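You operate a simulated robot arm through the tools that you are given. There is no shell and no other tool.

You are at the controls of a simulated robot arm. One attempt, no reset.

## Task
Close down the air pump and swing the arm back to the wall.
Fine: pump off, bleed it to 0, then pump knob closed; arm knob closed.

It is judged by the outcome, as a careful person would: the job done as asked, and still so three seconds after it is handed in. It fails if anything else is knocked over, pushed out of place, dropped, spilled or broken.

## Robot
A 7-joint arm with a two-finger parallel gripper, fixed in place. Base frame: the origin is on the floor under the middle of its stand, x ahead of it, y to its left, z up; the work surface is at about z = 860. Units: mm, degrees, N and s.
It reaches about 1479 mm from its shoulder. Its first joint turns from -166.0 to 166.0 degrees. Payload 4.4 kg.
Tool frame: the origin (TCP) lies between the finger pads and is the grasp point; the fingertips stand 23 mm ahead of it; z points along the fingers, y is the line along which they close. Largest opening 94 mm; finger width 38, thickness 10; the body of the gripper, 54 by 96 mm, starts 39 mm behind the TCP.
Orientation is told as [roll, pitch, yaw] about the base's x, y, z axes, in that order, counted from this pose: with the fingers straight down and closing along the base's y, the tool's x points along the base's -x, its y along +y and its z along -z.

## Interface
- The arm moves only by the tool nudge_tool. Its argument "increments" is a list of rows, each a list of 3 entries, a list of its own where there are three numbers: the shift along the tool's x, y, z in mm, then the turn, a rotation vector about the tool's x, y, z in degrees, then the gripper command, from -1 (shut) to 1 (fully open), values between in proportion. In form: [[[tx, ty, tz], [wx, wy, wz], fingers], ...]. A call has 1 to 20 rows; each row is the pose to reach, as a shift and turn from the pose commanded when the call began, along the tool's axes at that moment. Rows are played at 5 a second. More than 50 mm and 8.6 degrees between two rows, or a gripper value outside its range, and nothing of the call is played. A pose out of reach is approached as far as the arm can. The call stops where the force on the tool passes 40 N (or 10 N more than at its start, if that is more) or the arm is blocked; 0.2 s more then pass. Each finger travels about 72 mm/s and halts on what it meets, pressing with about 22 N; the grip force reading is that of the motor and also rises with nothing between the fingers. The clock runs only during rows and for 0.2 s after the last one: add rows that repeat a pose to give the fingers time. The reply holds the time, the measured pose of the TCP, the force on the tool along the base axes, the opening and the grip force, in the units named above and with some noise, with the torque about the TCP (base axes, N m) and any sound that the robot's microphone picked up.
- Cameras (640 x 400 px; columns grow to the right, rows downward): "scene" is fixed at [218.6, -499.5, 1560.9]; the picture's right is [0.72, -0.69, 0.00], its down [-0.24, -0.25, -0.94] and it looks along [0.65, 0.68, -0.34] (base axes); focal length 298 px, centre (320, 200). "wrist" rides on the gripper at [86, 16, -74] in the tool frame; the picture's right is [-0.18, 0.98, 0.00], its down [-0.58, -0.11, -0.81] and it looks along [-0.79, -0.15, 0.59] (tool axes); focal length 243 px, centre (320, 200). There is no depth. A picture from a camera that has moved, and an enlarged one, comes with that camera's place and axes in the base frame and with its lens.
- capture(camera): a new picture of that camera. The clock stands still meanwhile.
- inspect(camera, box): a new picture of the part [left, top, right, bottom] of that camera's present view, enlarged. The clock stands still meanwhile.
- hand_in(): hands the job in; it is judged then, once.

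Nothing tells you positions but the pictures and the camera data. Unless the task says otherwise, let go and move clear before handing in.

The tools are called after "Emit:" by a JSON object that holds its "name" and its "arguments". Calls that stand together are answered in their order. nudge_tool: Moves the arm, as the interface text tells. Its arguments: {"type":"object","properties":{"increments":{"type":"array","items":{"type":"array"}}},"required":["increments"]} The other tools are called the same way: capture (camera) takes a picture; inspect (camera, box) takes an enlarged picture of a part of a camera's view; hand_in () hands the job in.

At the start:

```text
time_s: 0.0
eef_pos: [662.7, 112.7, 1575.5]
ee_rot: [0.0, 0.0, 0.0]
force: [0.0, -0.5, -0.2]
moment: [0.0, 0.02, 0.02]
gripper_width: 94.0
grip_force: 0.1
```

scene: 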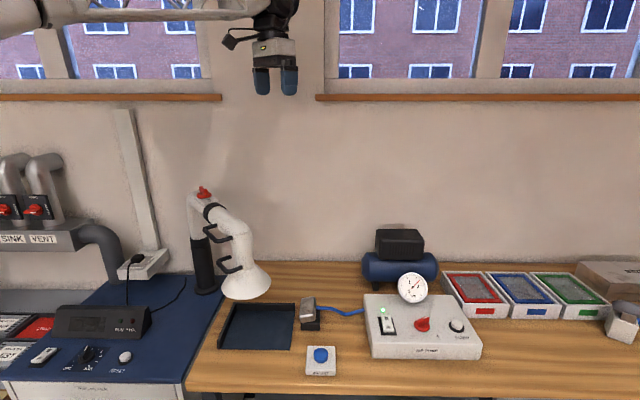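
wrist: 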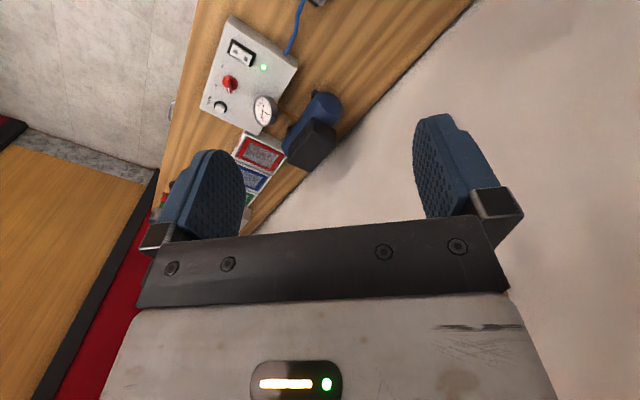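

I see a bench with an air pump console (rocker switch, red knob, a bleed button, gauge) and, left of it, a white extraction arm with a red knob on top. I'll look closer before moving.

Emit:
{"name": "inspect", "arguments": {"camera": "scene", "box": [350, 220, 500, 370]}}

Emit:
{"name": "inspect", "arguments": {"camera": "scene", "box": [160, 170, 340, 390]}}

Emit:
{"name": "inspect", "arguments": {"camera": "scene", "box": [0, 140, 180, 400]}}

Emit:
{"name": "inspect", "arguments": {"camera": "wrist", "box": [180, 0, 360, 180]}}

```text
2.67 times, centred on (425, 295) of scene
camera zoom: at [218.6, -499.5, 1560.9], right [0.72, -0.69, 0.0], down [-0.24, -0.25, -0.94], along [0.65, 0.68, -0.34], focal length 794 px, centre (40, -53)
```

zoom: 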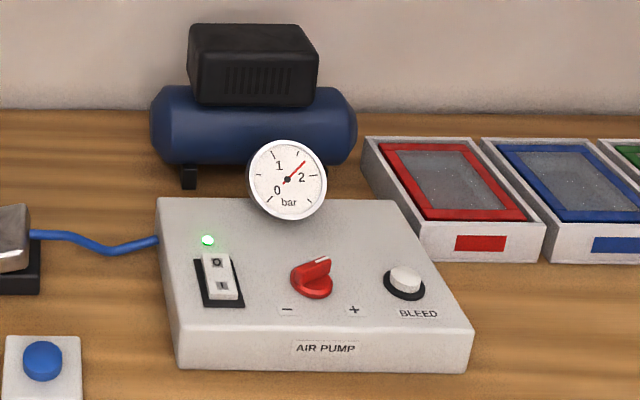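

```text
1.82 times, centred on (250, 280) of scene
camera zoom: at [218.6, -499.5, 1560.9], right [0.72, -0.69, 0.0], down [-0.24, -0.25, -0.94], along [0.65, 0.68, -0.34], focal length 541 px, centre (447, 54)
```

zoom: 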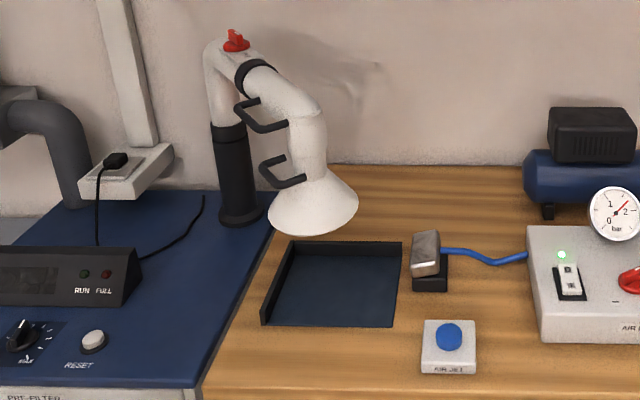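

```text
1.54 times, centred on (90, 270) of scene
camera zoom: at [218.6, -499.5, 1560.9], right [0.72, -0.69, 0.0], down [-0.24, -0.25, -0.94], along [0.65, 0.68, -0.34], focal length 458 px, centre (674, 92)
```

zoom: 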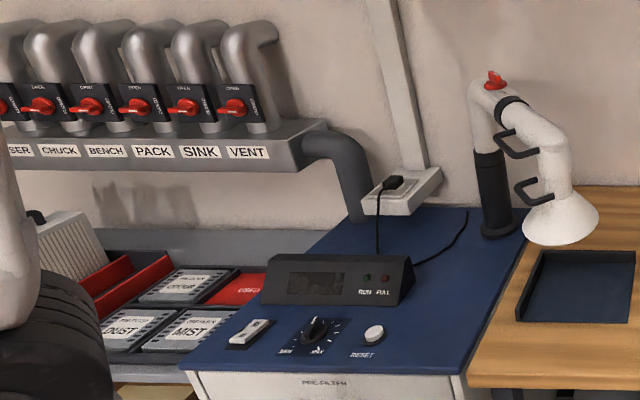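

```text
2.22 times, centred on (270, 90) of wrist
camera zoom: at [575.9, 128.0, 1648.6], right [0.18, 0.98, 0.0], down [0.58, -0.11, 0.81], along [0.79, -0.15, -0.59], focal length 539 px, centre (431, 444)
```

zoom: 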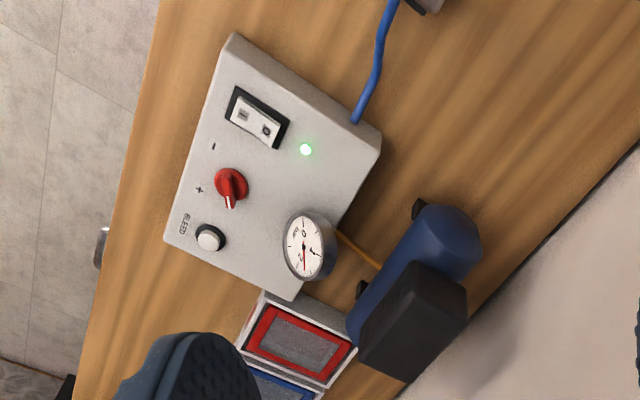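

The pump console is turned about 45° (parallel to the wall), with its rocker near (838,-134), knob near (903,-208) and bleed button near (969,-280). I'll hover over the console, turning the tool to line up with it, and close the fingers for pressing.

Emit:
{"name": "nudge_tool", "arguments": {"increments": [[[-13.7, -19.3, 37.5], [0, 0, 4.4], 1], [[-27.4, -38.6, 75], [0, 0, 8.8], 1], [[-41.1, -57.9, 112.5], [0, 0, 13.2], 1], [[-54.8, -77.2, 150], [0, 0, 17.6], 1], [[-68.5, -96.5, 187.5], [0, 0, 22], 1], [[-82.2, -115.8, 225], [0, 0, 26.4], 0.5], [[-95.9, -135.1, 262.5], [0, 0, 30.8], 0], [[-109.6, -154.4, 300], [0, 0, 35.2], -0.5], [[-123.3, -173.7, 337.5], [0, 0, 39.6], -1], [[-137, -193, 375], [0, 0, 44], -1], [[-137, -193, 375], [0, 0, 44], -1], [[-137, -193, 375], [0, 0, 44], -1]]}}

Emit:
{"name": "capture", "arguments": {"camera": "wrist"}}

Emit:
{"name": "capture", "arguments": {"camera": "scene"}}

```text
time_s: 2.6
eef_pos: [798.6, -76.9, 1199.7]
ee_rot: [0.1, 0.0, -44.0]
force: [0.0, -0.3, 0.3]
moment: [0.01, 0.0, -0.01]
gripper_width: 0.2
grip_force: 22.5
```

```text
taken
camera wrist: at [747.4, -5.9, 1274.0], right [0.82, 0.58, 0.0], down [0.34, -0.48, 0.81], along [0.47, -0.66, -0.59], focal length 243 px, centre (320, 200)
```

wrist: 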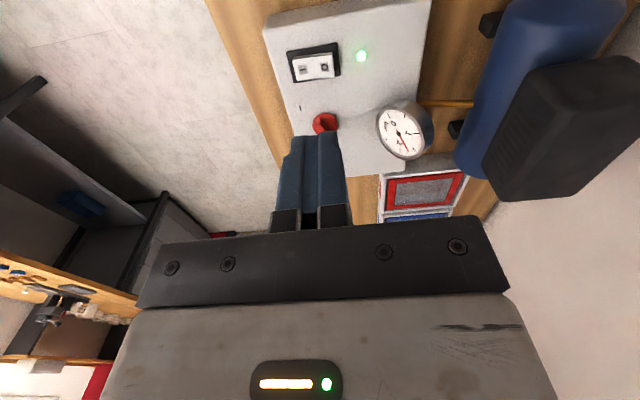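

```text
taken
```

scene: 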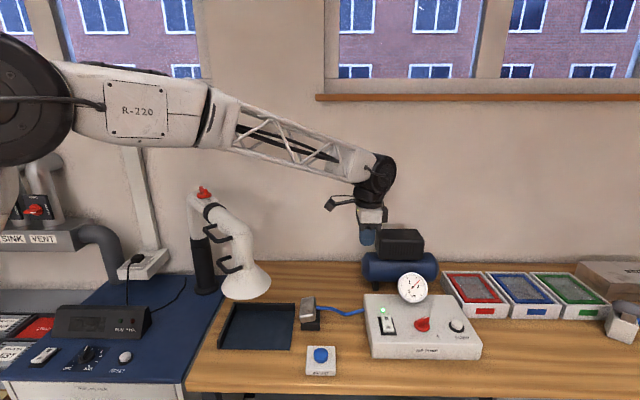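

The wrist camera now sees the rocker, green light, knob and gauge. I'll zoom in to read the rocker and locate it precisely.

Emit:
{"name": "inspect", "arguments": {"camera": "wrist", "box": [260, 20, 440, 160]}}

Emit:
{"name": "inspect", "arguments": {"camera": "scene", "box": [370, 290, 480, 360]}}

Emit:
{"name": "inspect", "arguments": {"camera": "scene", "box": [180, 175, 280, 300]}}

```text
2.86 times, centred on (350, 90) of wrist
camera zoom: at [747.4, -5.9, 1274.0], right [0.82, 0.58, 0.0], down [0.34, -0.48, 0.81], along [0.47, -0.66, -0.59], focal length 693 px, centre (234, 514)
```

zoom: 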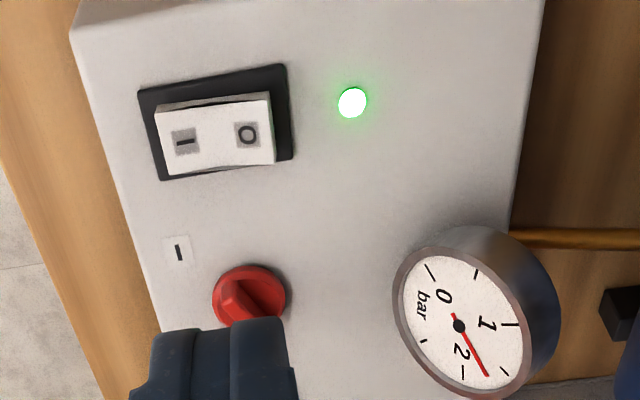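

```text
5.71 times, centred on (425, 325) of scene
camera zoom: at [218.6, -499.5, 1560.9], right [0.72, -0.69, 0.0], down [-0.24, -0.25, -0.94], along [0.65, 0.68, -0.34], focal length 1701 px, centre (-280, -514)
```

zoom: 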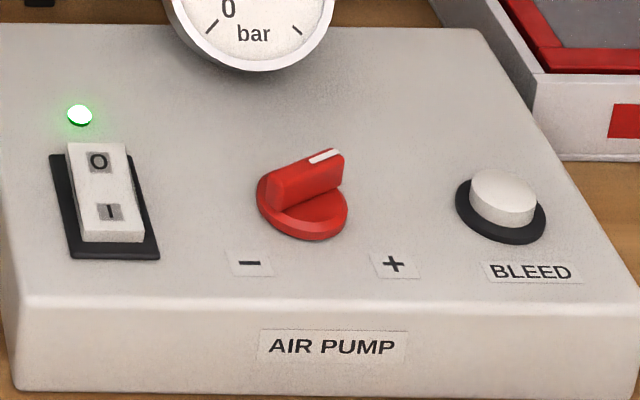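

```text
3.20 times, centred on (230, 238) of scene
camera zoom: at [218.6, -499.5, 1560.9], right [0.72, -0.69, 0.0], down [-0.24, -0.25, -0.94], along [0.65, 0.68, -0.34], focal length 953 px, centre (608, 80)
```

zoom: 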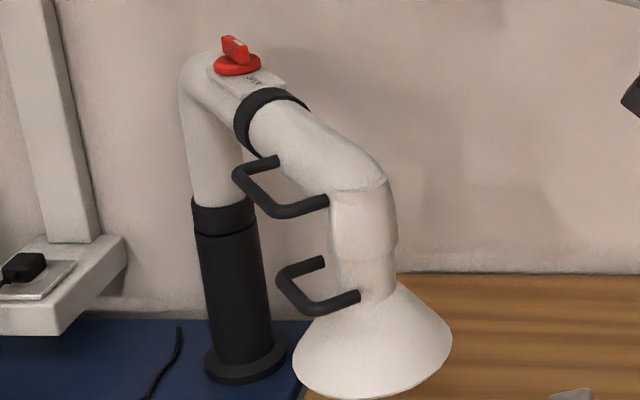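

The rocker's "O" end is at about (843,-129,939) and "I" at about (823,-151). I'll drop to just above the "O" end with closed fingers, then check the alignment.

Emit:
{"name": "nudge_tool", "arguments": {"increments": [[[-11.4, -0.4, 36], [0, 0, 0], -1], [[-22.7, -0.8, 72], [0, 0, 0], -1], [[-34.1, -1.2, 108], [0, 0, 0], -1], [[-45.5, -1.6, 144], [0, 0, 0], -1], [[-56.8, -2, 180], [0, 0, 0], -1], [[-68.2, -2.4, 210], [0, 0, 0], -1], [[-68.2, -2.4, 216], [0, 0, 0], -1]]}}

Emit:
{"name": "capture", "arguments": {"camera": "wrist"}}

Emit:
{"name": "inspect", "arguments": {"camera": "scene", "box": [350, 250, 490, 360]}}

```text
time_s: 4.2
eef_pos: [845.5, -130.3, 984.7]
ee_rot: [0.0, 0.0, -43.9]
force: [-0.1, 0.2, 0.7]
moment: [-0.04, 0.02, -0.02]
gripper_width: 0.0
grip_force: 21.9
```

```text
taken
camera wrist: at [793.7, -58.6, 1058.1], right [0.82, 0.58, 0.0], down [0.34, -0.48, 0.81], along [0.47, -0.66, -0.59], focal length 243 px, centre (320, 200)
```

wrist: 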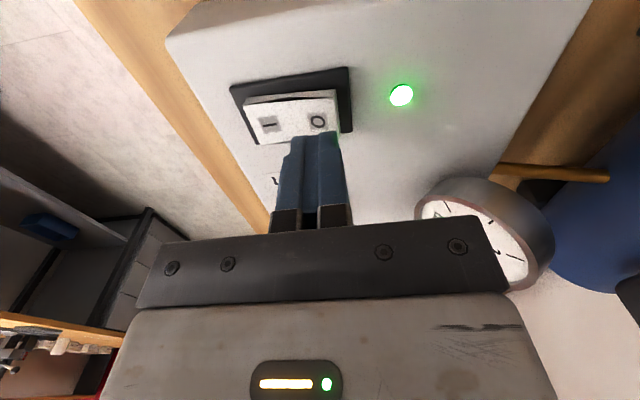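

```text
3.64 times, centred on (420, 305) of scene
camera zoom: at [218.6, -499.5, 1560.9], right [0.72, -0.69, 0.0], down [-0.24, -0.25, -0.94], along [0.65, 0.68, -0.34], focal length 1083 px, centre (-44, -182)
```

zoom: 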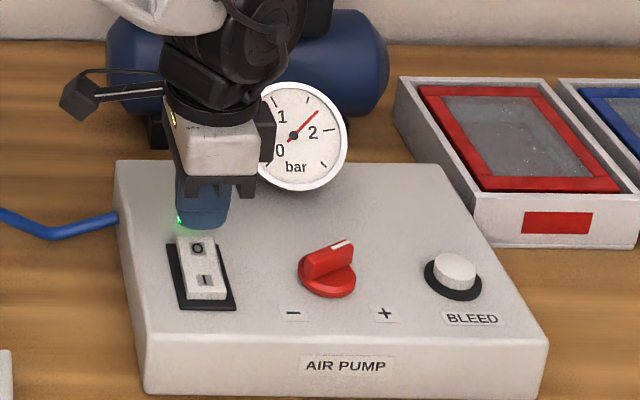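

The closed tip is right above the "O" label, about 22 mm up. I'll press straight down in small steps.

Emit:
{"name": "nudge_tool", "arguments": {"increments": [[[0, 0, 6], [0, 0, 0], -1], [[0, 0, 12], [0, 0, 0], -1], [[0, 0, 16], [0, 0, 0], -1], [[0, 0, 19], [0, 0, 0], -1], [[0, 0, 22], [0, 0, 0], -1], [[0, 0, 24], [0, 0, 0], -1], [[0, 0, 26], [0, 0, 0], -1], [[0, 0, 28], [0, 0, 0], -1]]}}

Emit:
{"name": "capture", "arguments": {"camera": "wrist"}}

Emit:
{"name": "inspect", "arguments": {"camera": "scene", "box": [350, 250, 490, 360]}}

```text
time_s: 6.1
eef_pos: [849.3, -129.6, 958.9]
ee_rot: [0.2, -0.2, -43.9]
force: [0.7, 1.7, 6.3]
moment: [0.09, 0.08, -0.02]
gripper_width: 0.0
grip_force: 21.8
stopped in row 8: the force on the tool passed its limit at 41 N (the readings are from after the stop); the commanded pose is now the measured one
```

```text
taken
camera wrist: at [796.7, -58.5, 1031.9], right [0.81, 0.58, 0.0], down [0.34, -0.48, 0.81], along [0.47, -0.66, -0.59], focal length 243 px, centre (320, 200)
```

wrist: 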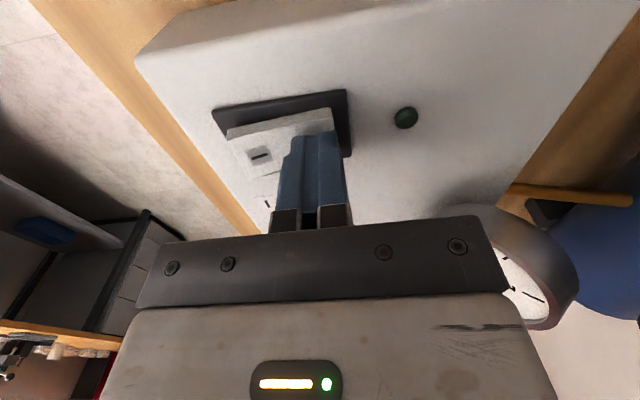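

```text
3.64 times, centred on (420, 305) of scene
camera zoom: at [218.6, -499.5, 1560.9], right [0.72, -0.69, 0.0], down [-0.24, -0.25, -0.94], along [0.65, 0.68, -0.34], focal length 1083 px, centre (-44, -182)
```

zoom: 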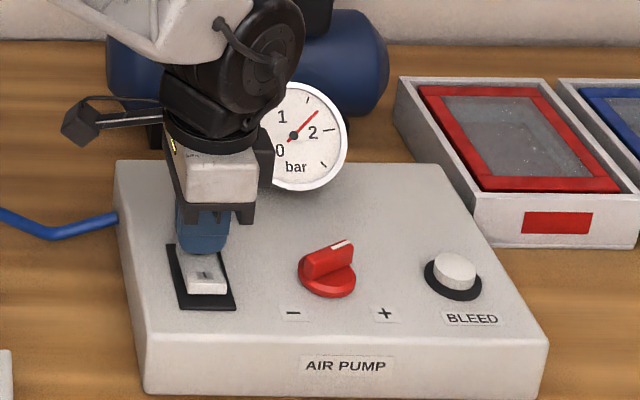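

The green light is out, so the pump is off, and the gauge still shows about 1.7 bar. Next I lift clear and move above the BLEED button near (968,-277,940).

Emit:
{"name": "nudge_tool", "arguments": {"increments": [[[0, 0, -30], [0, 0, 0], -1], [[0, 0, -58], [0, 0, 0], -1], [[-37.5, -4.8, -58], [0, 0, 0], -1], [[-75, -9.6, -58], [0, 0, 0], -1], [[-112.5, -14.3, -58], [0, 0, 0], -1], [[-150, -19.1, -58], [0, 0, 0], -1], [[-187.7, -23.9, -58], [0, 0, 0], -1], [[-187.7, -23.9, -35], [0, 0, 0], -1], [[-187.7, -23.9, -25], [0, 0, 0], -1]]}}

Emit:
{"name": "capture", "arguments": {"camera": "wrist"}}

Emit:
{"name": "inspect", "arguments": {"camera": "scene", "box": [350, 250, 490, 360]}}

```text
time_s: 8.1
eef_pos: [968.8, -277.1, 981.2]
ee_rot: [0.1, -0.1, -44.0]
force: [-0.2, -0.1, 0.9]
moment: [0.02, 0.01, 0.02]
gripper_width: 0.1
grip_force: 21.6
```

```text
taken
camera wrist: at [916.3, -206.1, 1055.5], right [0.82, 0.58, 0.0], down [0.34, -0.48, 0.81], along [0.47, -0.66, -0.59], focal length 243 px, centre (320, 200)
```

wrist: 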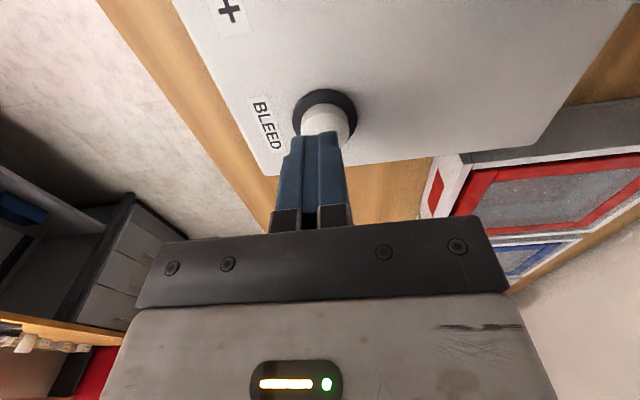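

```text
3.64 times, centred on (420, 305) of scene
camera zoom: at [218.6, -499.5, 1560.9], right [0.72, -0.69, 0.0], down [-0.24, -0.25, -0.94], along [0.65, 0.68, -0.34], focal length 1083 px, centre (-44, -182)
```

zoom: 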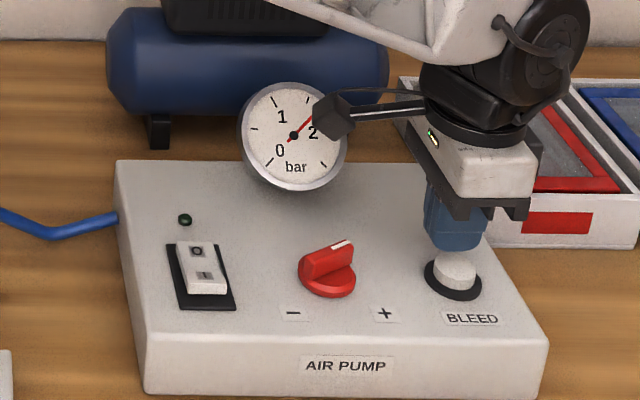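

The tip is centred over the BLEED button with about 15 mm to go. I'll press gently in small steps and watch the gauge and force.

Emit:
{"name": "nudge_tool", "arguments": {"increments": [[[0, 0, 6], [0, 0, 0], -1], [[0, 0, 10], [0, 0, 0], -1], [[0, 0, 13], [0, 0, 0], -1], [[0, 0, 16], [0, 0, 0], -1]]}}

Emit:
{"name": "inspect", "arguments": {"camera": "scene", "box": [350, 250, 490, 360]}}

```text
time_s: 9.1
eef_pos: [967.2, -276.9, 966.2]
ee_rot: [0.1, -0.3, -44.0]
force: [-0.3, 0.3, -0.3]
moment: [-0.01, 0.02, -0.03]
gripper_width: 0.0
grip_force: 21.9
```

```text
3.64 times, centred on (420, 305) of scene
camera zoom: at [218.6, -499.5, 1560.9], right [0.72, -0.69, 0.0], down [-0.24, -0.25, -0.94], along [0.65, 0.68, -0.34], focal length 1083 px, centre (-44, -182)
```

zoom: 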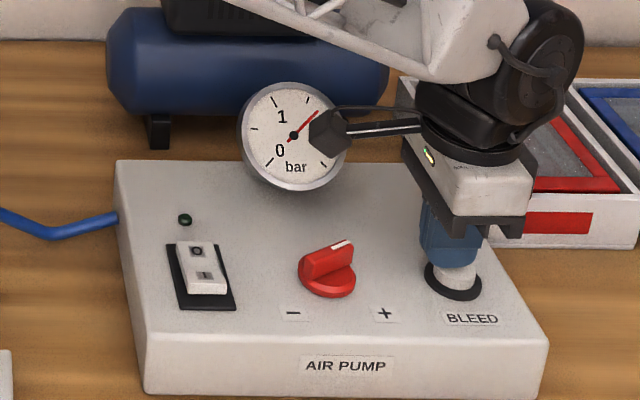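

No contact yet. I'll keep easing down.

Emit:
{"name": "nudge_tool", "arguments": {"increments": [[[0, 0, 2], [0, 0, 0], -1], [[0, 0, 4], [0, 0, 0], -1], [[0, 0, 5], [0, 0, 0], -1], [[0, 0, 6], [0, 0, 0], -1]]}}

Emit:
{"name": "inspect", "arguments": {"camera": "scene", "box": [350, 250, 490, 360]}}

```text
time_s: 10.1
eef_pos: [967.4, -276.5, 960.1]
ee_rot: [0.1, -0.2, -44.0]
force: [0.9, 0.7, 0.7]
moment: [0.0, 0.0, 0.02]
gripper_width: 0.0
grip_force: 21.9
```

```text
3.64 times, centred on (420, 305) of scene
camera zoom: at [218.6, -499.5, 1560.9], right [0.72, -0.69, 0.0], down [-0.24, -0.25, -0.94], along [0.65, 0.68, -0.34], focal length 1083 px, centre (-44, -182)
```

zoom: 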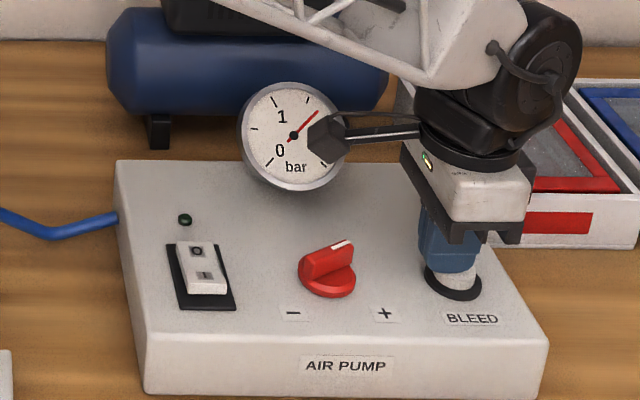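

Emit:
{"name": "nudge_tool", "arguments": {"increments": [[[0, 0, 2], [0, 0, 0], -1], [[0, 0, 3], [0, 0, 0], -1], [[0, 0, 4], [0, 0, 0], -1], [[0, 0, 5], [0, 0, 0], -1], [[0, 0, 6], [0, 0, 0], -1]]}}

Emit:
{"name": "inspect", "arguments": {"camera": "scene", "box": [350, 250, 490, 360]}}

```text
time_s: 11.3
eef_pos: [967.2, -277.6, 956.5]
ee_rot: [0.2, -0.1, -44.0]
force: [-1.0, -1.4, 2.4]
moment: [0.0, 0.0, 0.01]
gripper_width: 0.0
grip_force: 22.2
heard: click
```

```text
3.64 times, centred on (420, 305) of scene
camera zoom: at [218.6, -499.5, 1560.9], right [0.72, -0.69, 0.0], down [-0.24, -0.25, -0.94], along [0.65, 0.68, -0.34], focal length 1083 px, centre (-44, -182)
```

zoom: 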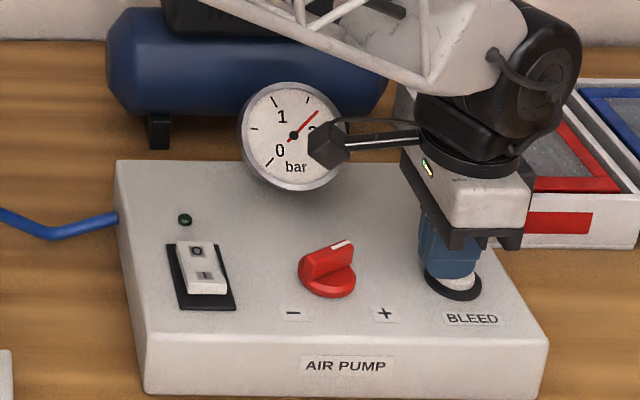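

The button clicked. I'll hold it down for four seconds and see whether the gauge falls.

Emit:
{"name": "nudge_tool", "arguments": {"increments": [[[0, 0, 0.5], [0, 0, 0], -1], [[0, 0, 0.5], [0, 0, 0], -1], [[0, 0, 0.5], [0, 0, 0], -1], [[0, 0, 0.5], [0, 0, 0], -1], [[0, 0, 0.5], [0, 0, 0], -1], [[0, 0, 0.5], [0, 0, 0], -1], [[0, 0, 0.5], [0, 0, 0], -1], [[0, 0, 0.5], [0, 0, 0], -1]]}}

Emit:
{"name": "inspect", "arguments": {"camera": "scene", "box": [350, 250, 490, 360]}}

```text
time_s: 13.1
eef_pos: [967.3, -277.3, 955.2]
ee_rot: [0.1, -0.2, -43.9]
force: [-0.2, 0.8, 4.4]
moment: [0.0, -0.06, 0.01]
gripper_width: 0.0
grip_force: 21.9
```

```text
3.64 times, centred on (420, 305) of scene
camera zoom: at [218.6, -499.5, 1560.9], right [0.72, -0.69, 0.0], down [-0.24, -0.25, -0.94], along [0.65, 0.68, -0.34], focal length 1083 px, centre (-44, -182)
```

zoom: 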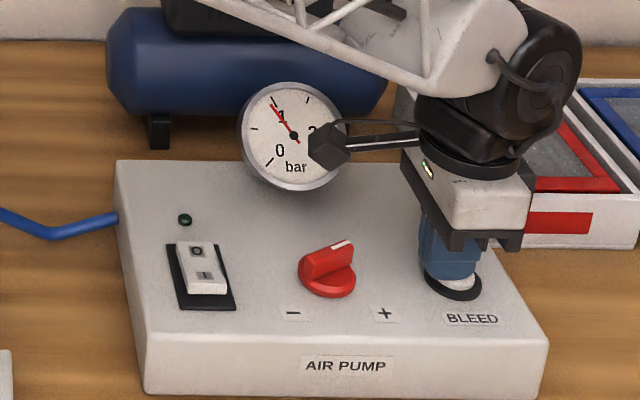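

The gauge has dropped to about 1 bar, so holding the button works. I'll keep holding.

Emit:
{"name": "nudge_tool", "arguments": {"increments": [[[0, 0, 0], [0, 0, 0], -1], [[0, 0, 0], [0, 0, 0], -1], [[0, 0, 0], [0, 0, 0], -1], [[0, 0, 0], [0, 0, 0], -1], [[0, 0, 0], [0, 0, 0], -1], [[0, 0, 0], [0, 0, 0], -1], [[0, 0, 0], [0, 0, 0], -1], [[0, 0, 0], [0, 0, 0], -1], [[0, 0, 0], [0, 0, 0], -1], [[0, 0, 0], [0, 0, 0], -1], [[0, 0, 0], [0, 0, 0], -1], [[0, 0, 0], [0, 0, 0], -1], [[0, 0, 0], [0, 0, 0], -1], [[0, 0, 0], [0, 0, 0], -1], [[0, 0, 0], [0, 0, 0], -1], [[0, 0, 0], [0, 0, 0], -1], [[0, 0, 0], [0, 0, 0], -1], [[0, 0, 0], [0, 0, 0], -1], [[0, 0, 0], [0, 0, 0], -1], [[0, 0, 0], [0, 0, 0], -1]]}}

Emit:
{"name": "inspect", "arguments": {"camera": "scene", "box": [350, 250, 490, 360]}}

```text
time_s: 17.3
eef_pos: [967.8, -278.4, 954.6]
ee_rot: [0.1, -0.1, -44.0]
force: [-1.0, -0.9, 4.0]
moment: [0.0, -0.03, 0.0]
gripper_width: 0.2
grip_force: 21.8
```

```text
3.64 times, centred on (420, 305) of scene
camera zoom: at [218.6, -499.5, 1560.9], right [0.72, -0.69, 0.0], down [-0.24, -0.25, -0.94], along [0.65, 0.68, -0.34], focal length 1083 px, centre (-44, -182)
```

zoom: 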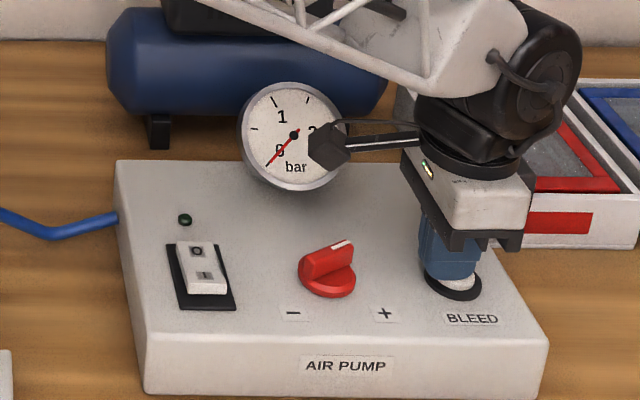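

The gauge needle is on the 0 mark. I'll hold a moment longer, then lift off and check that it stays there.

Emit:
{"name": "nudge_tool", "arguments": {"increments": [[[0, 0, 0], [0, 0, 0], -1], [[0, 0, 0], [0, 0, 0], -1], [[0, 0, 0], [0, 0, 0], -1], [[0, 0, 0], [0, 0, 0], -1], [[0, 0, 0], [0, 0, 0], -1], [[0, 0, 0], [0, 0, 0], -1], [[0, 0, 0], [0, 0, 0], -1], [[0, 0, 0], [0, 0, 0], -1], [[0, 0, -10], [0, 0, 0], -1], [[0, 0, -30], [0, 0, 0], -1], [[0, 0, -60], [0, 0, 0], -1], [[0, 0, -100], [0, 0, 0], -1], [[0, 0, -130], [0, 0, 0], -1]]}}

Emit:
{"name": "inspect", "arguments": {"camera": "scene", "box": [370, 270, 480, 350]}}

Emit:
{"name": "capture", "arguments": {"camera": "wrist"}}

```text
time_s: 20.1
eef_pos: [967.6, -276.8, 1085.2]
ee_rot: [0.1, -0.1, -44.0]
force: [-0.8, -0.2, -1.1]
moment: [-0.06, 0.0, 0.01]
gripper_width: 0.1
grip_force: 21.5
```

```text
5.00 times, centred on (425, 310) of scene
camera zoom: at [218.6, -499.5, 1560.9], right [0.72, -0.69, 0.0], down [-0.24, -0.25, -0.94], along [0.65, 0.68, -0.34], focal length 1488 px, centre (-205, -350)
```

zoom: 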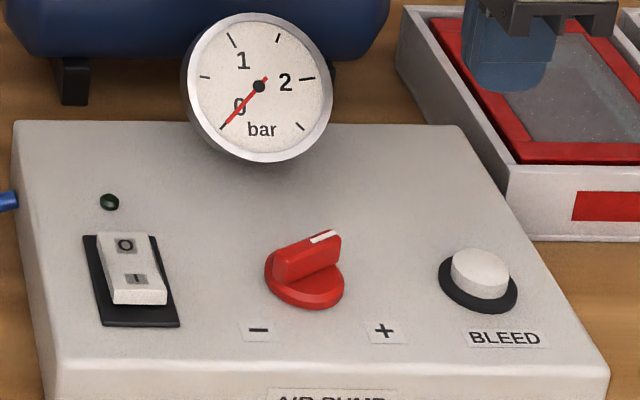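

```text
taken
camera wrist: at [914.6, -204.6, 1158.9], right [0.82, 0.58, 0.0], down [0.34, -0.48, 0.81], along [0.47, -0.66, -0.59], focal length 243 px, centre (320, 200)
```

wrist: 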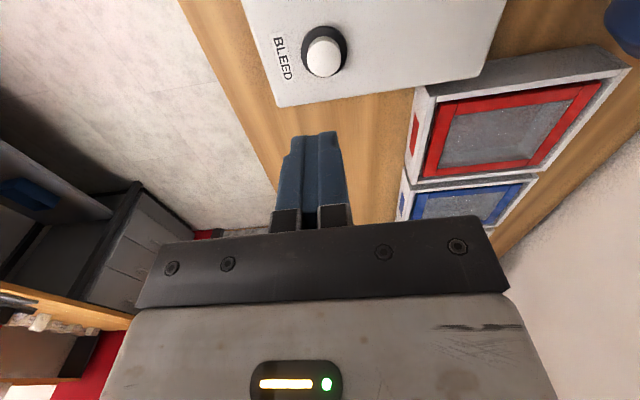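

The gauge reads 0 and the button has come back up. The knob's pointer currently points to about 2 o'clock on the panel and "−" is at lower left. I'll hover over the knob with fingers across its bar and refine its position.

Emit:
{"name": "nudge_tool", "arguments": {"increments": [[[20, 0.3, 7], [0, 0, -4.8], -1], [[40, 0.6, 14], [0, 0, -9.6], -0.5], [[60, 0.8, 21], [0, 0, -14.4], 0], [[80, 1, 28], [0, 0, -19.2], 0.1], [[97.9, 1.3, 35], [0, 0, -24], 0.1], [[97.9, 1.3, 35], [0, 0, -24], 0.1]]}}

Emit:
{"name": "capture", "arguments": {"camera": "wrist"}}

Emit:
{"name": "inspect", "arguments": {"camera": "wrist", "box": [240, 30, 400, 170]}}

Emit:
{"name": "inspect", "arguments": {"camera": "scene", "box": [370, 270, 480, 350]}}

```text
time_s: 21.5
eef_pos: [895.8, -209.0, 1050.5]
ee_rot: [0.0, -0.3, -20.0]
force: [-0.2, 1.1, -0.1]
moment: [-0.01, -0.02, -0.03]
gripper_width: 51.6
grip_force: 0.0
```

```text
taken
camera wrist: at [819.1, -164.9, 1124.0], right [0.51, 0.86, 0.0], down [0.51, -0.3, 0.81], along [0.7, -0.41, -0.59], focal length 243 px, centre (320, 200)
```

wrist: 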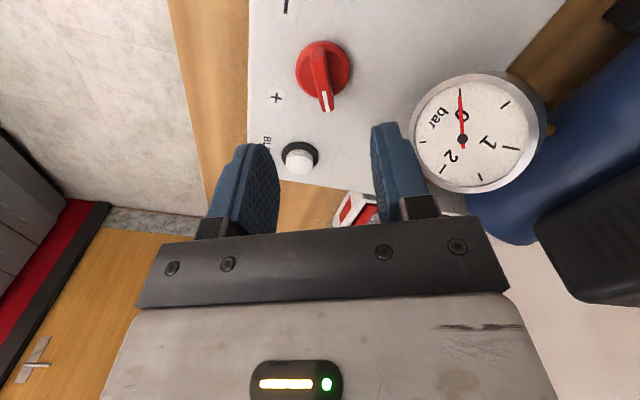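

```text
2.86 times, centred on (320, 100) of wrist
camera zoom: at [819.1, -164.9, 1124.0], right [0.51, 0.86, 0.0], down [0.51, -0.3, 0.81], along [0.7, -0.41, -0.59], focal length 693 px, centre (320, 486)
```

zoom: 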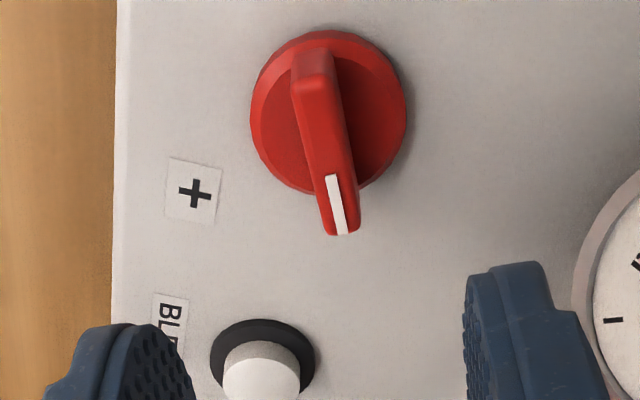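

```text
5.00 times, centred on (425, 310) of scene
camera zoom: at [218.6, -499.5, 1560.9], right [0.72, -0.69, 0.0], down [-0.24, -0.25, -0.94], along [0.65, 0.68, -0.34], focal length 1488 px, centre (-205, -350)
```

zoom: 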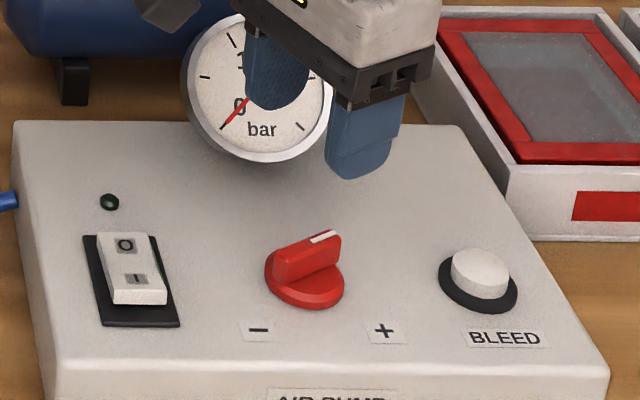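

The knob's bar is centred at about (899,-209), about 46 mm long, 10 mm thick and pointing −22°. I'll descend with the fingers straddling it, tips staying above the round flange.

Emit:
{"name": "nudge_tool", "arguments": {"increments": [[[-1.8, 0.7, 20], [0, 0, 1], 0.1], [[-3.5, 1.3, 45], [0, 0, 1.8], 0.1], [[-3.5, 1.3, 65], [0, 0, 1.8], 0.1], [[-3.5, 1.3, 78], [0, 0, 1.8], 0.1], [[-3.5, 1.3, 84], [0, 0, 1.8], 0.1], [[-3.5, 1.3, 84], [0, 0, 1.8], 0.1]]}}

Emit:
{"name": "capture", "arguments": {"camera": "wrist"}}

Emit:
{"name": "inspect", "arguments": {"camera": "scene", "box": [370, 270, 480, 350]}}

```text
time_s: 22.9
eef_pos: [901.3, -207.4, 965.9]
ee_rot: [0.0, -0.1, -21.8]
force: [0.3, 0.7, 0.7]
moment: [-0.01, -0.03, -0.02]
gripper_width: 51.5
grip_force: 0.1
```

```text
taken
camera wrist: at [825.9, -161.0, 1039.0], right [0.54, 0.84, 0.0], down [0.5, -0.32, 0.81], along [0.68, -0.43, -0.59], focal length 243 px, centre (320, 200)
```

wrist: 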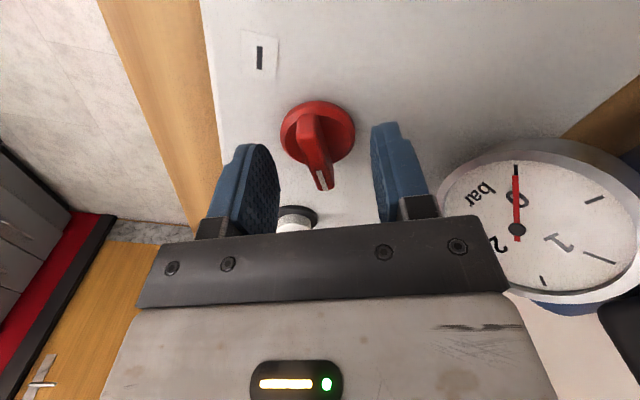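

```text
5.00 times, centred on (425, 310) of scene
camera zoom: at [218.6, -499.5, 1560.9], right [0.72, -0.69, 0.0], down [-0.24, -0.25, -0.94], along [0.65, 0.68, -0.34], focal length 1488 px, centre (-205, -350)
```

zoom: 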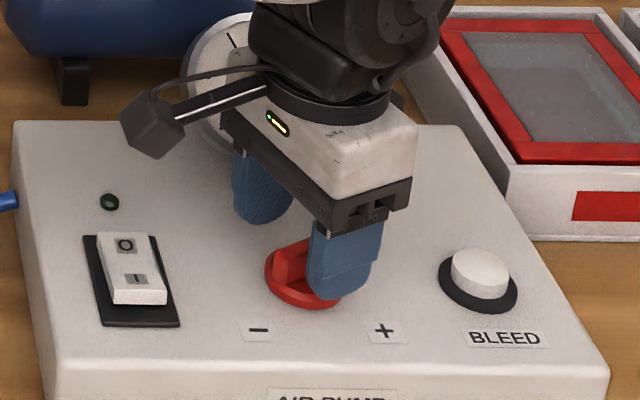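

Emit:
{"name": "inspect", "arguments": {"camera": "wrist", "box": [240, 80, 400, 220]}}

```text
2.86 times, centred on (320, 150) of wrist
camera zoom: at [825.9, -161.0, 1039.0], right [0.54, 0.84, 0.0], down [0.5, -0.32, 0.81], along [0.68, -0.43, -0.59], focal length 693 px, centre (320, 343)
```

zoom: 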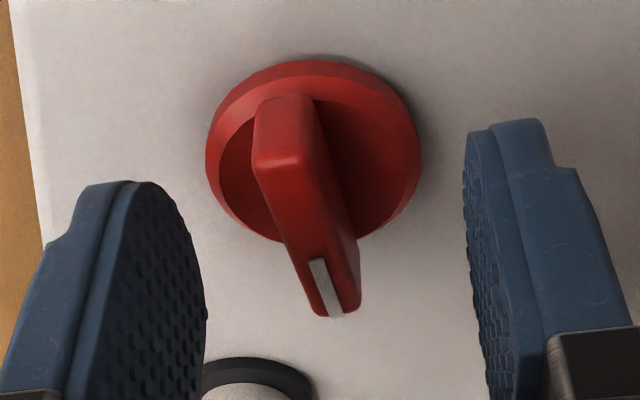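

The fingers straddle the bar well, and it lies about 1 mm off centre. I'll drop 3 mm more and close on it.

Emit:
{"name": "nudge_tool", "arguments": {"increments": [[[0.5, -1, 3], [0, 0, 0], 0.1], [[0.5, -1, 3], [0, 0, 0], -0.4], [[0.5, -1, 3], [0, 0, 0], -1], [[0.5, -1, 3], [0, 0, 0], -1], [[0.5, -1, 3], [0, 0, 0], -1]]}}

Emit:
{"name": "capture", "arguments": {"camera": "wrist"}}

```text
time_s: 24.1
eef_pos: [899.0, -209.7, 962.9]
ee_rot: [0.0, 0.0, -21.8]
force: [-16.9, -26.6, 2.5]
moment: [-0.37, 0.59, -0.18]
gripper_width: 11.0
grip_force: 45.0
```

```text
taken
camera wrist: at [824.3, -162.8, 1036.0], right [0.54, 0.84, 0.0], down [0.5, -0.32, 0.81], along [0.68, -0.43, -0.59], focal length 243 px, centre (320, 200)
```

wrist: 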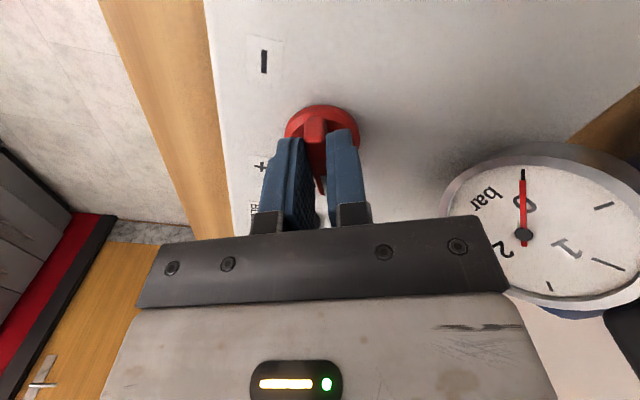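

The bar is gripped at 11 mm, but there's a 30 N side load, so the bar sits slightly toward tool −y. I'll ease the tool that way to relieve it.

Emit:
{"name": "nudge_tool", "arguments": {"increments": [[[0, -0.7, 0], [0, 0, 0], -1], [[0, -1.4, 0], [0, 0, 0], -1], [[0, -1.4, 0], [0, 0, 0], -1]]}}

```text
time_s: 24.8
eef_pos: [899.9, -210.1, 963.1]
ee_rot: [-0.1, -0.1, -21.7]
force: [-11.5, -1.5, 6.3]
moment: [0.1, 0.7, -0.03]
gripper_width: 10.7
grip_force: 44.6
stopped in row 3: the force on the tool passed its limit at 42 N (the readings are from after the stop); the commanded pose is now the measured one
```

The side load is mostly gone. I'll start turning counter-clockwise (toward "−") in small steps.

Emit:
{"name": "nudge_tool", "arguments": {"increments": [[[1, -0.3, 0], [0, 0, -3], -1], [[1, -0.3, 0], [0, 0, -6], -1], [[1, -0.3, 0], [0, 0, -10], -1], [[1, -0.3, 0], [0, 0, -15], -1], [[1, -0.3, 0], [0, 0, -20], -1]]}}

Emit:
{"name": "inspect", "arguments": {"camera": "scene", "box": [370, 270, 480, 350]}}

Emit:
{"name": "inspect", "arguments": {"camera": "wrist", "box": [240, 80, 400, 220]}}

```text
time_s: 25.9
eef_pos: [900.0, -211.7, 962.0]
ee_rot: [-0.1, -0.1, -4.9]
force: [-2.9, -10.7, -0.5]
moment: [-0.23, -0.31, -0.01]
gripper_width: 10.6
grip_force: 44.9
stopped in row 5: the force on the tool passed its limit at 42 N (the readings are from after the stop); the commanded pose is now the measured one
```

```text
5.00 times, centred on (425, 310) of scene
camera zoom: at [218.6, -499.5, 1560.9], right [0.72, -0.69, 0.0], down [-0.24, -0.25, -0.94], along [0.65, 0.68, -0.34], focal length 1488 px, centre (-205, -350)
```

zoom: 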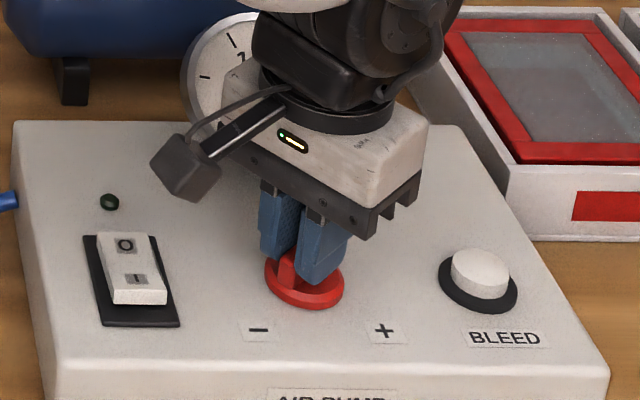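

```text
2.86 times, centred on (320, 150) of wrist
camera zoom: at [813.5, -188.3, 1036.0], right [0.27, 0.96, 0.0], down [0.57, -0.16, 0.81], along [0.78, -0.22, -0.59], focal length 693 px, centre (320, 343)
```

zoom: 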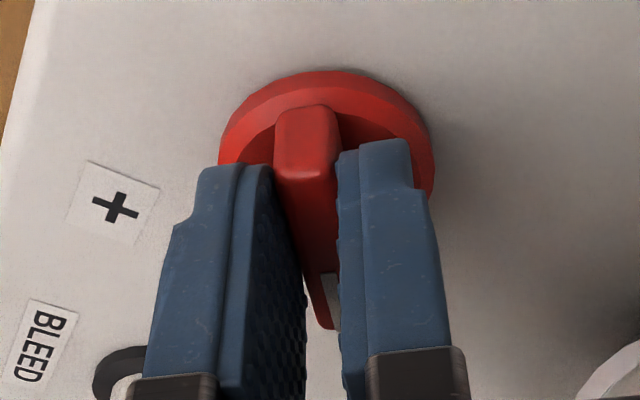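

The knob is turning with the gripper, but a firm grip makes side loads because I'm slightly off its axis. I'll loosen to about 14 mm so the fingers act like a loose wrench, then keep turning.

Emit:
{"name": "nudge_tool", "arguments": {"increments": [[[0, 0, 0], [0, 0, 0], -0.68], [[0, 0, 0], [0, 0, 0], -0.68], [[0, 0, 0], [0, 0, -4], -0.68], [[0, 0, 0], [0, 0, -9], -0.68], [[0, 0, 0], [0, 0, -15], -0.68], [[0, 0, 0], [0, 0, -21], -0.68], [[0, 0, 0], [0, 0, -27], -0.68]]}}

Emit:
{"name": "inspect", "arguments": {"camera": "wrist", "box": [240, 80, 400, 220]}}

Emit:
{"name": "inspect", "arguments": {"camera": "scene", "box": [370, 270, 480, 350]}}

```text
time_s: 27.5
eef_pos: [899.3, -211.9, 963.3]
ee_rot: [-0.1, -0.2, 22.3]
force: [0.1, -2.2, 0.2]
moment: [0.0, 0.02, -0.07]
gripper_width: 16.3
grip_force: 1.3
```

```text
2.86 times, centred on (320, 150) of wrist
camera zoom: at [812.6, -229.4, 1035.8], right [-0.2, 0.98, 0.0], down [0.58, 0.12, 0.81], along [0.79, 0.16, -0.59], focal length 693 px, centre (320, 343)
```

zoom: 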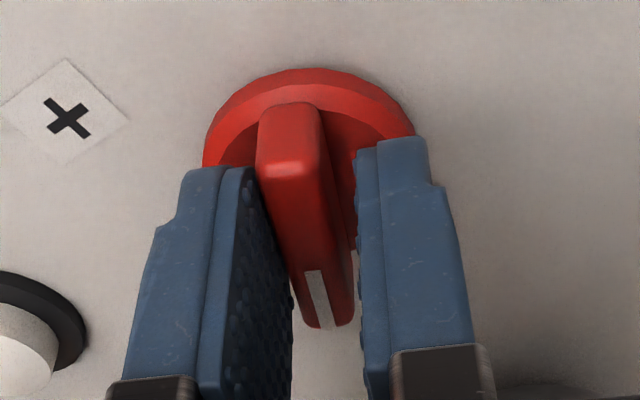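

```text
5.00 times, centred on (425, 310) of scene
camera zoom: at [218.6, -499.5, 1560.9], right [0.72, -0.69, 0.0], down [-0.24, -0.25, -0.94], along [0.65, 0.68, -0.34], focal length 1488 px, centre (-205, -350)
```

zoom: 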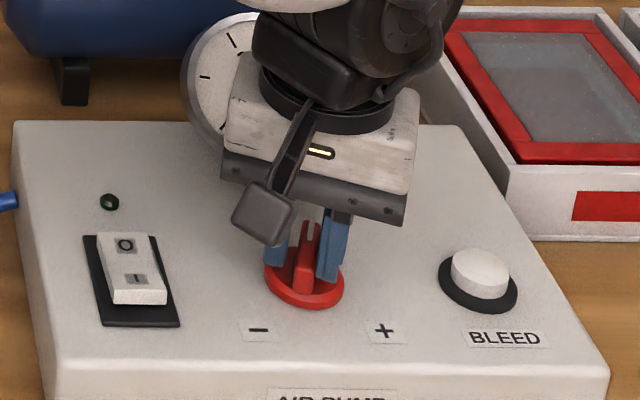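

The loose grip works with almost no force. I'll keep turning, to a tool yaw of about 95°.

Emit:
{"name": "nudge_tool", "arguments": {"increments": [[[0, -0.5, 0], [0, 0, -8], -0.68], [[0, -1, 0], [0, 0, -16], -0.68], [[0, -1, 0], [0, 0, -24], -0.68], [[0, -1, 0], [0, 0, -32], -0.68], [[0, -1, 0], [0, 0, -40], -0.68]]}}

Emit:
{"name": "inspect", "arguments": {"camera": "wrist", "box": [240, 80, 400, 220]}}

Emit:
{"name": "inspect", "arguments": {"camera": "scene", "box": [370, 270, 480, 350]}}

```text
time_s: 28.7
eef_pos: [900.0, -211.2, 962.2]
ee_rot: [0.0, 0.1, 62.3]
force: [8.3, -10.0, -2.7]
moment: [-0.11, -0.08, -0.05]
gripper_width: 20.2
grip_force: 5.9
```

```text
2.86 times, centred on (320, 150) of wrist
camera zoom: at [844.6, -281.0, 1036.0], right [-0.79, 0.62, 0.0], down [0.36, 0.47, 0.81], along [0.5, 0.63, -0.59], focal length 693 px, centre (320, 343)
```

zoom: 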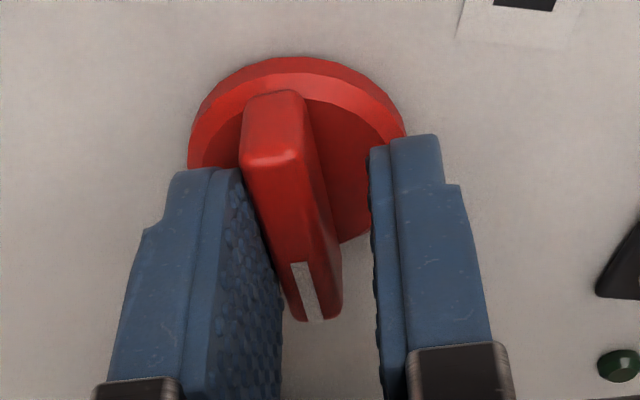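

```text
5.00 times, centred on (425, 310) of scene
camera zoom: at [218.6, -499.5, 1560.9], right [0.72, -0.69, 0.0], down [-0.24, -0.25, -0.94], along [0.65, 0.68, -0.34], focal length 1488 px, centre (-205, -350)
```

zoom: 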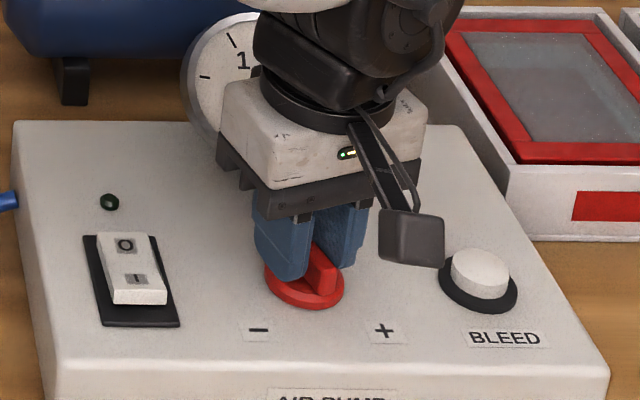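

The bar leans on one finger because the knob's axis is about 5 mm toward +x from my centre. I'll shift onto the axis, then go on turning.

Emit:
{"name": "nudge_tool", "arguments": {"increments": [[[-1.3, -2.2, 0], [0, 0, 0], -0.68], [[-2.6, -4.4, 0], [0, 0, 0], -0.68], [[-2.6, -4.4, 0], [0, 0, -7], -0.68], [[-2.6, -4.4, 0], [0, 0, -14], -0.68], [[-2.6, -4.4, 0], [0, 0, -21], -0.68], [[-2.6, -4.4, 0], [0, 0, -28], -0.68], [[-2.6, -4.4, 0], [0, 0, -35], -0.68]]}}

Emit:
{"name": "inspect", "arguments": {"camera": "wrist", "box": [240, 80, 400, 220]}}

Emit:
{"name": "inspect", "arguments": {"camera": "scene", "box": [370, 270, 480, 350]}}

```text
time_s: 30.3
eef_pos: [905.2, -211.3, 962.2]
ee_rot: [-0.1, 0.1, 97.3]
force: [-2.6, -1.0, -0.8]
moment: [-0.02, 0.05, -0.04]
gripper_width: 16.0
grip_force: 1.2
```

```text
2.86 times, centred on (320, 150) of wrist
camera zoom: at [899.3, -299.7, 1035.8], right [-1.0, 0.06, 0.0], down [0.03, 0.59, 0.81], along [0.05, 0.8, -0.59], focal length 693 px, centre (320, 343)
```

zoom: 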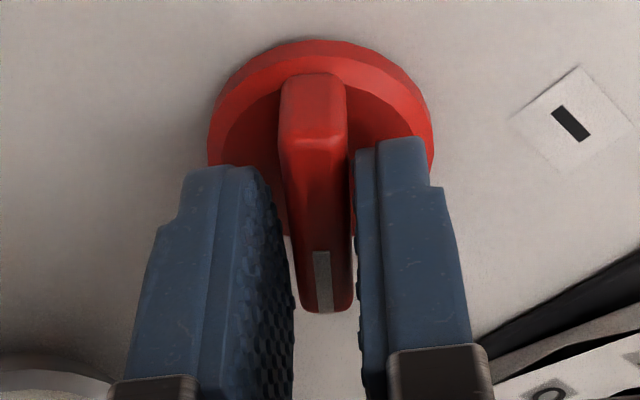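

```text
5.00 times, centred on (425, 310) of scene
camera zoom: at [218.6, -499.5, 1560.9], right [0.72, -0.69, 0.0], down [-0.24, -0.25, -0.94], along [0.65, 0.68, -0.34], focal length 1488 px, centre (-205, -350)
```

zoom: 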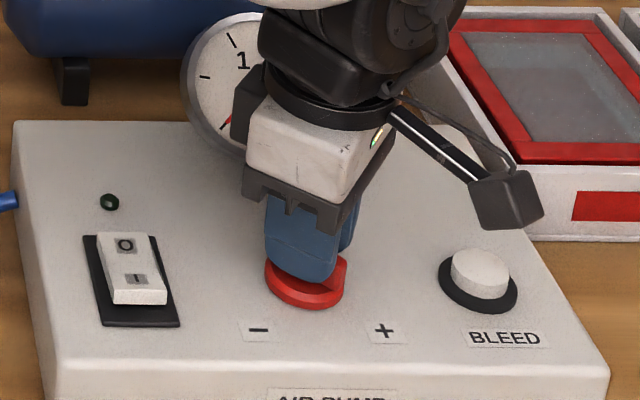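

The fingers are now centred on the knob's axis at about (905,-212), and the pointer is near 92°. I need roughly 90° more, so I'll continue and see whether the wrist allows it.

Emit:
{"name": "nudge_tool", "arguments": {"increments": [[[0, 0, 0], [0, 0, -7], -0.68], [[0, 0, 0], [0, 0, -14], -0.68], [[0, 0, 0], [0, 0, -21], -0.68], [[0, 0, 0], [0, 0, -28], -0.68], [[0, 0, 0], [0, 0, -35], -0.68]]}}

Emit:
{"name": "inspect", "arguments": {"camera": "wrist", "box": [240, 80, 400, 220]}}

Emit:
{"name": "capture", "arguments": {"camera": "scene"}}

```text
time_s: 31.5
eef_pos: [904.2, -210.1, 963.0]
ee_rot: [0.0, 0.1, 132.3]
force: [-0.8, -0.8, 0.7]
moment: [-0.03, 0.03, 0.0]
gripper_width: 15.6
grip_force: 0.7
```

```text
2.86 times, centred on (320, 150) of wrist
camera zoom: at [949.8, -286.3, 1036.6], right [-0.85, -0.53, 0.0], down [-0.31, 0.5, 0.81], along [-0.42, 0.69, -0.59], focal length 693 px, centre (320, 343)
```

zoom: 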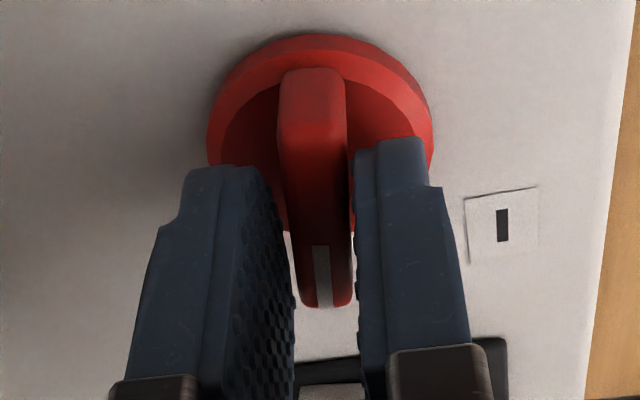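

```text
taken
```

scene: 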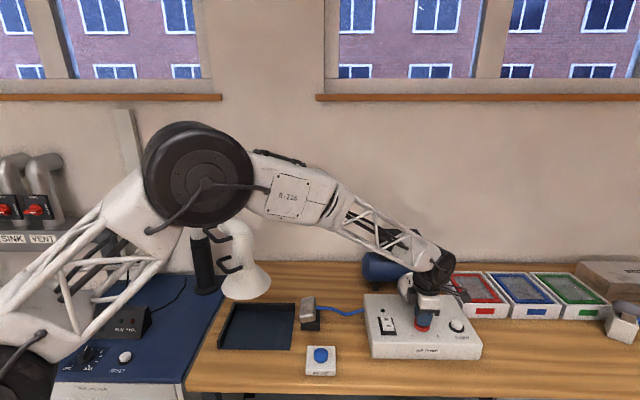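

The knob follows smoothly, now at a yaw of 132°. I'll go on in the same way.

Emit:
{"name": "nudge_tool", "arguments": {"increments": [[[0, 0, 0], [0, 0, -7], -0.68], [[0, 0, 0], [0, 0, -14], -0.68], [[0, 0, 0], [0, 0, -21], -0.68], [[0, 0, 0], [0, 0, -28], -0.68]]}}

Emit:
{"name": "inspect", "arguments": {"camera": "wrist", "box": [240, 80, 400, 220]}}

Emit:
{"name": "inspect", "arguments": {"camera": "scene", "box": [370, 270, 480, 350]}}

```text
time_s: 32.5
eef_pos: [909.9, -211.1, 973.9]
ee_rot: [0.2, 0.5, 158.2]
force: [-0.9, 0.4, 29.1]
moment: [-0.09, 0.35, 0.04]
gripper_width: 15.1
grip_force: 0.0
out of reach, approached as far as the arm can: row 4
```

```text
2.86 times, centred on (320, 150) of wrist
camera zoom: at [983.0, -258.6, 1047.6], right [-0.54, -0.84, 0.0], down [-0.5, 0.32, 0.8], along [-0.68, 0.43, -0.6], focal length 693 px, centre (320, 343)
```

zoom: 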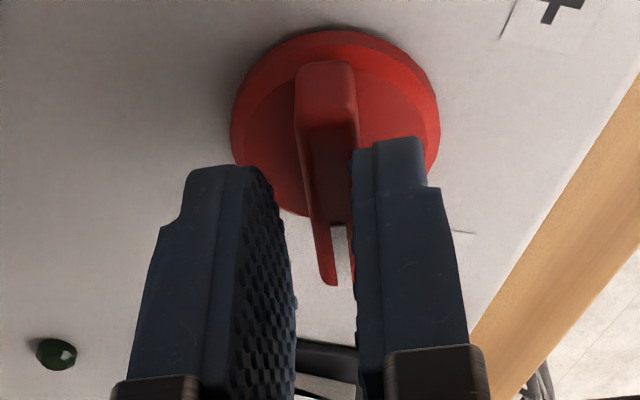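

```text
5.00 times, centred on (425, 310) of scene
camera zoom: at [218.6, -499.5, 1560.9], right [0.72, -0.69, 0.0], down [-0.24, -0.25, -0.94], along [0.65, 0.68, -0.34], focal length 1488 px, centre (-205, -350)
```

zoom: 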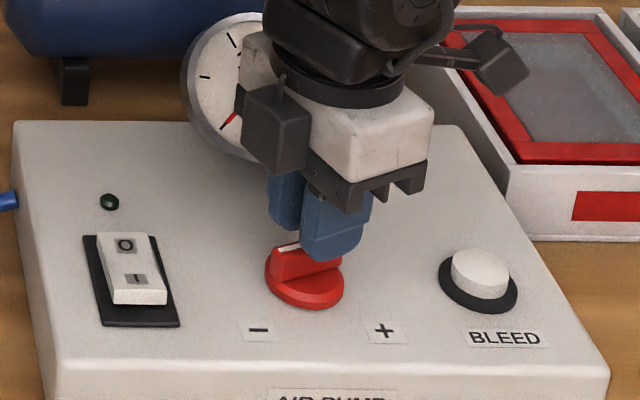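

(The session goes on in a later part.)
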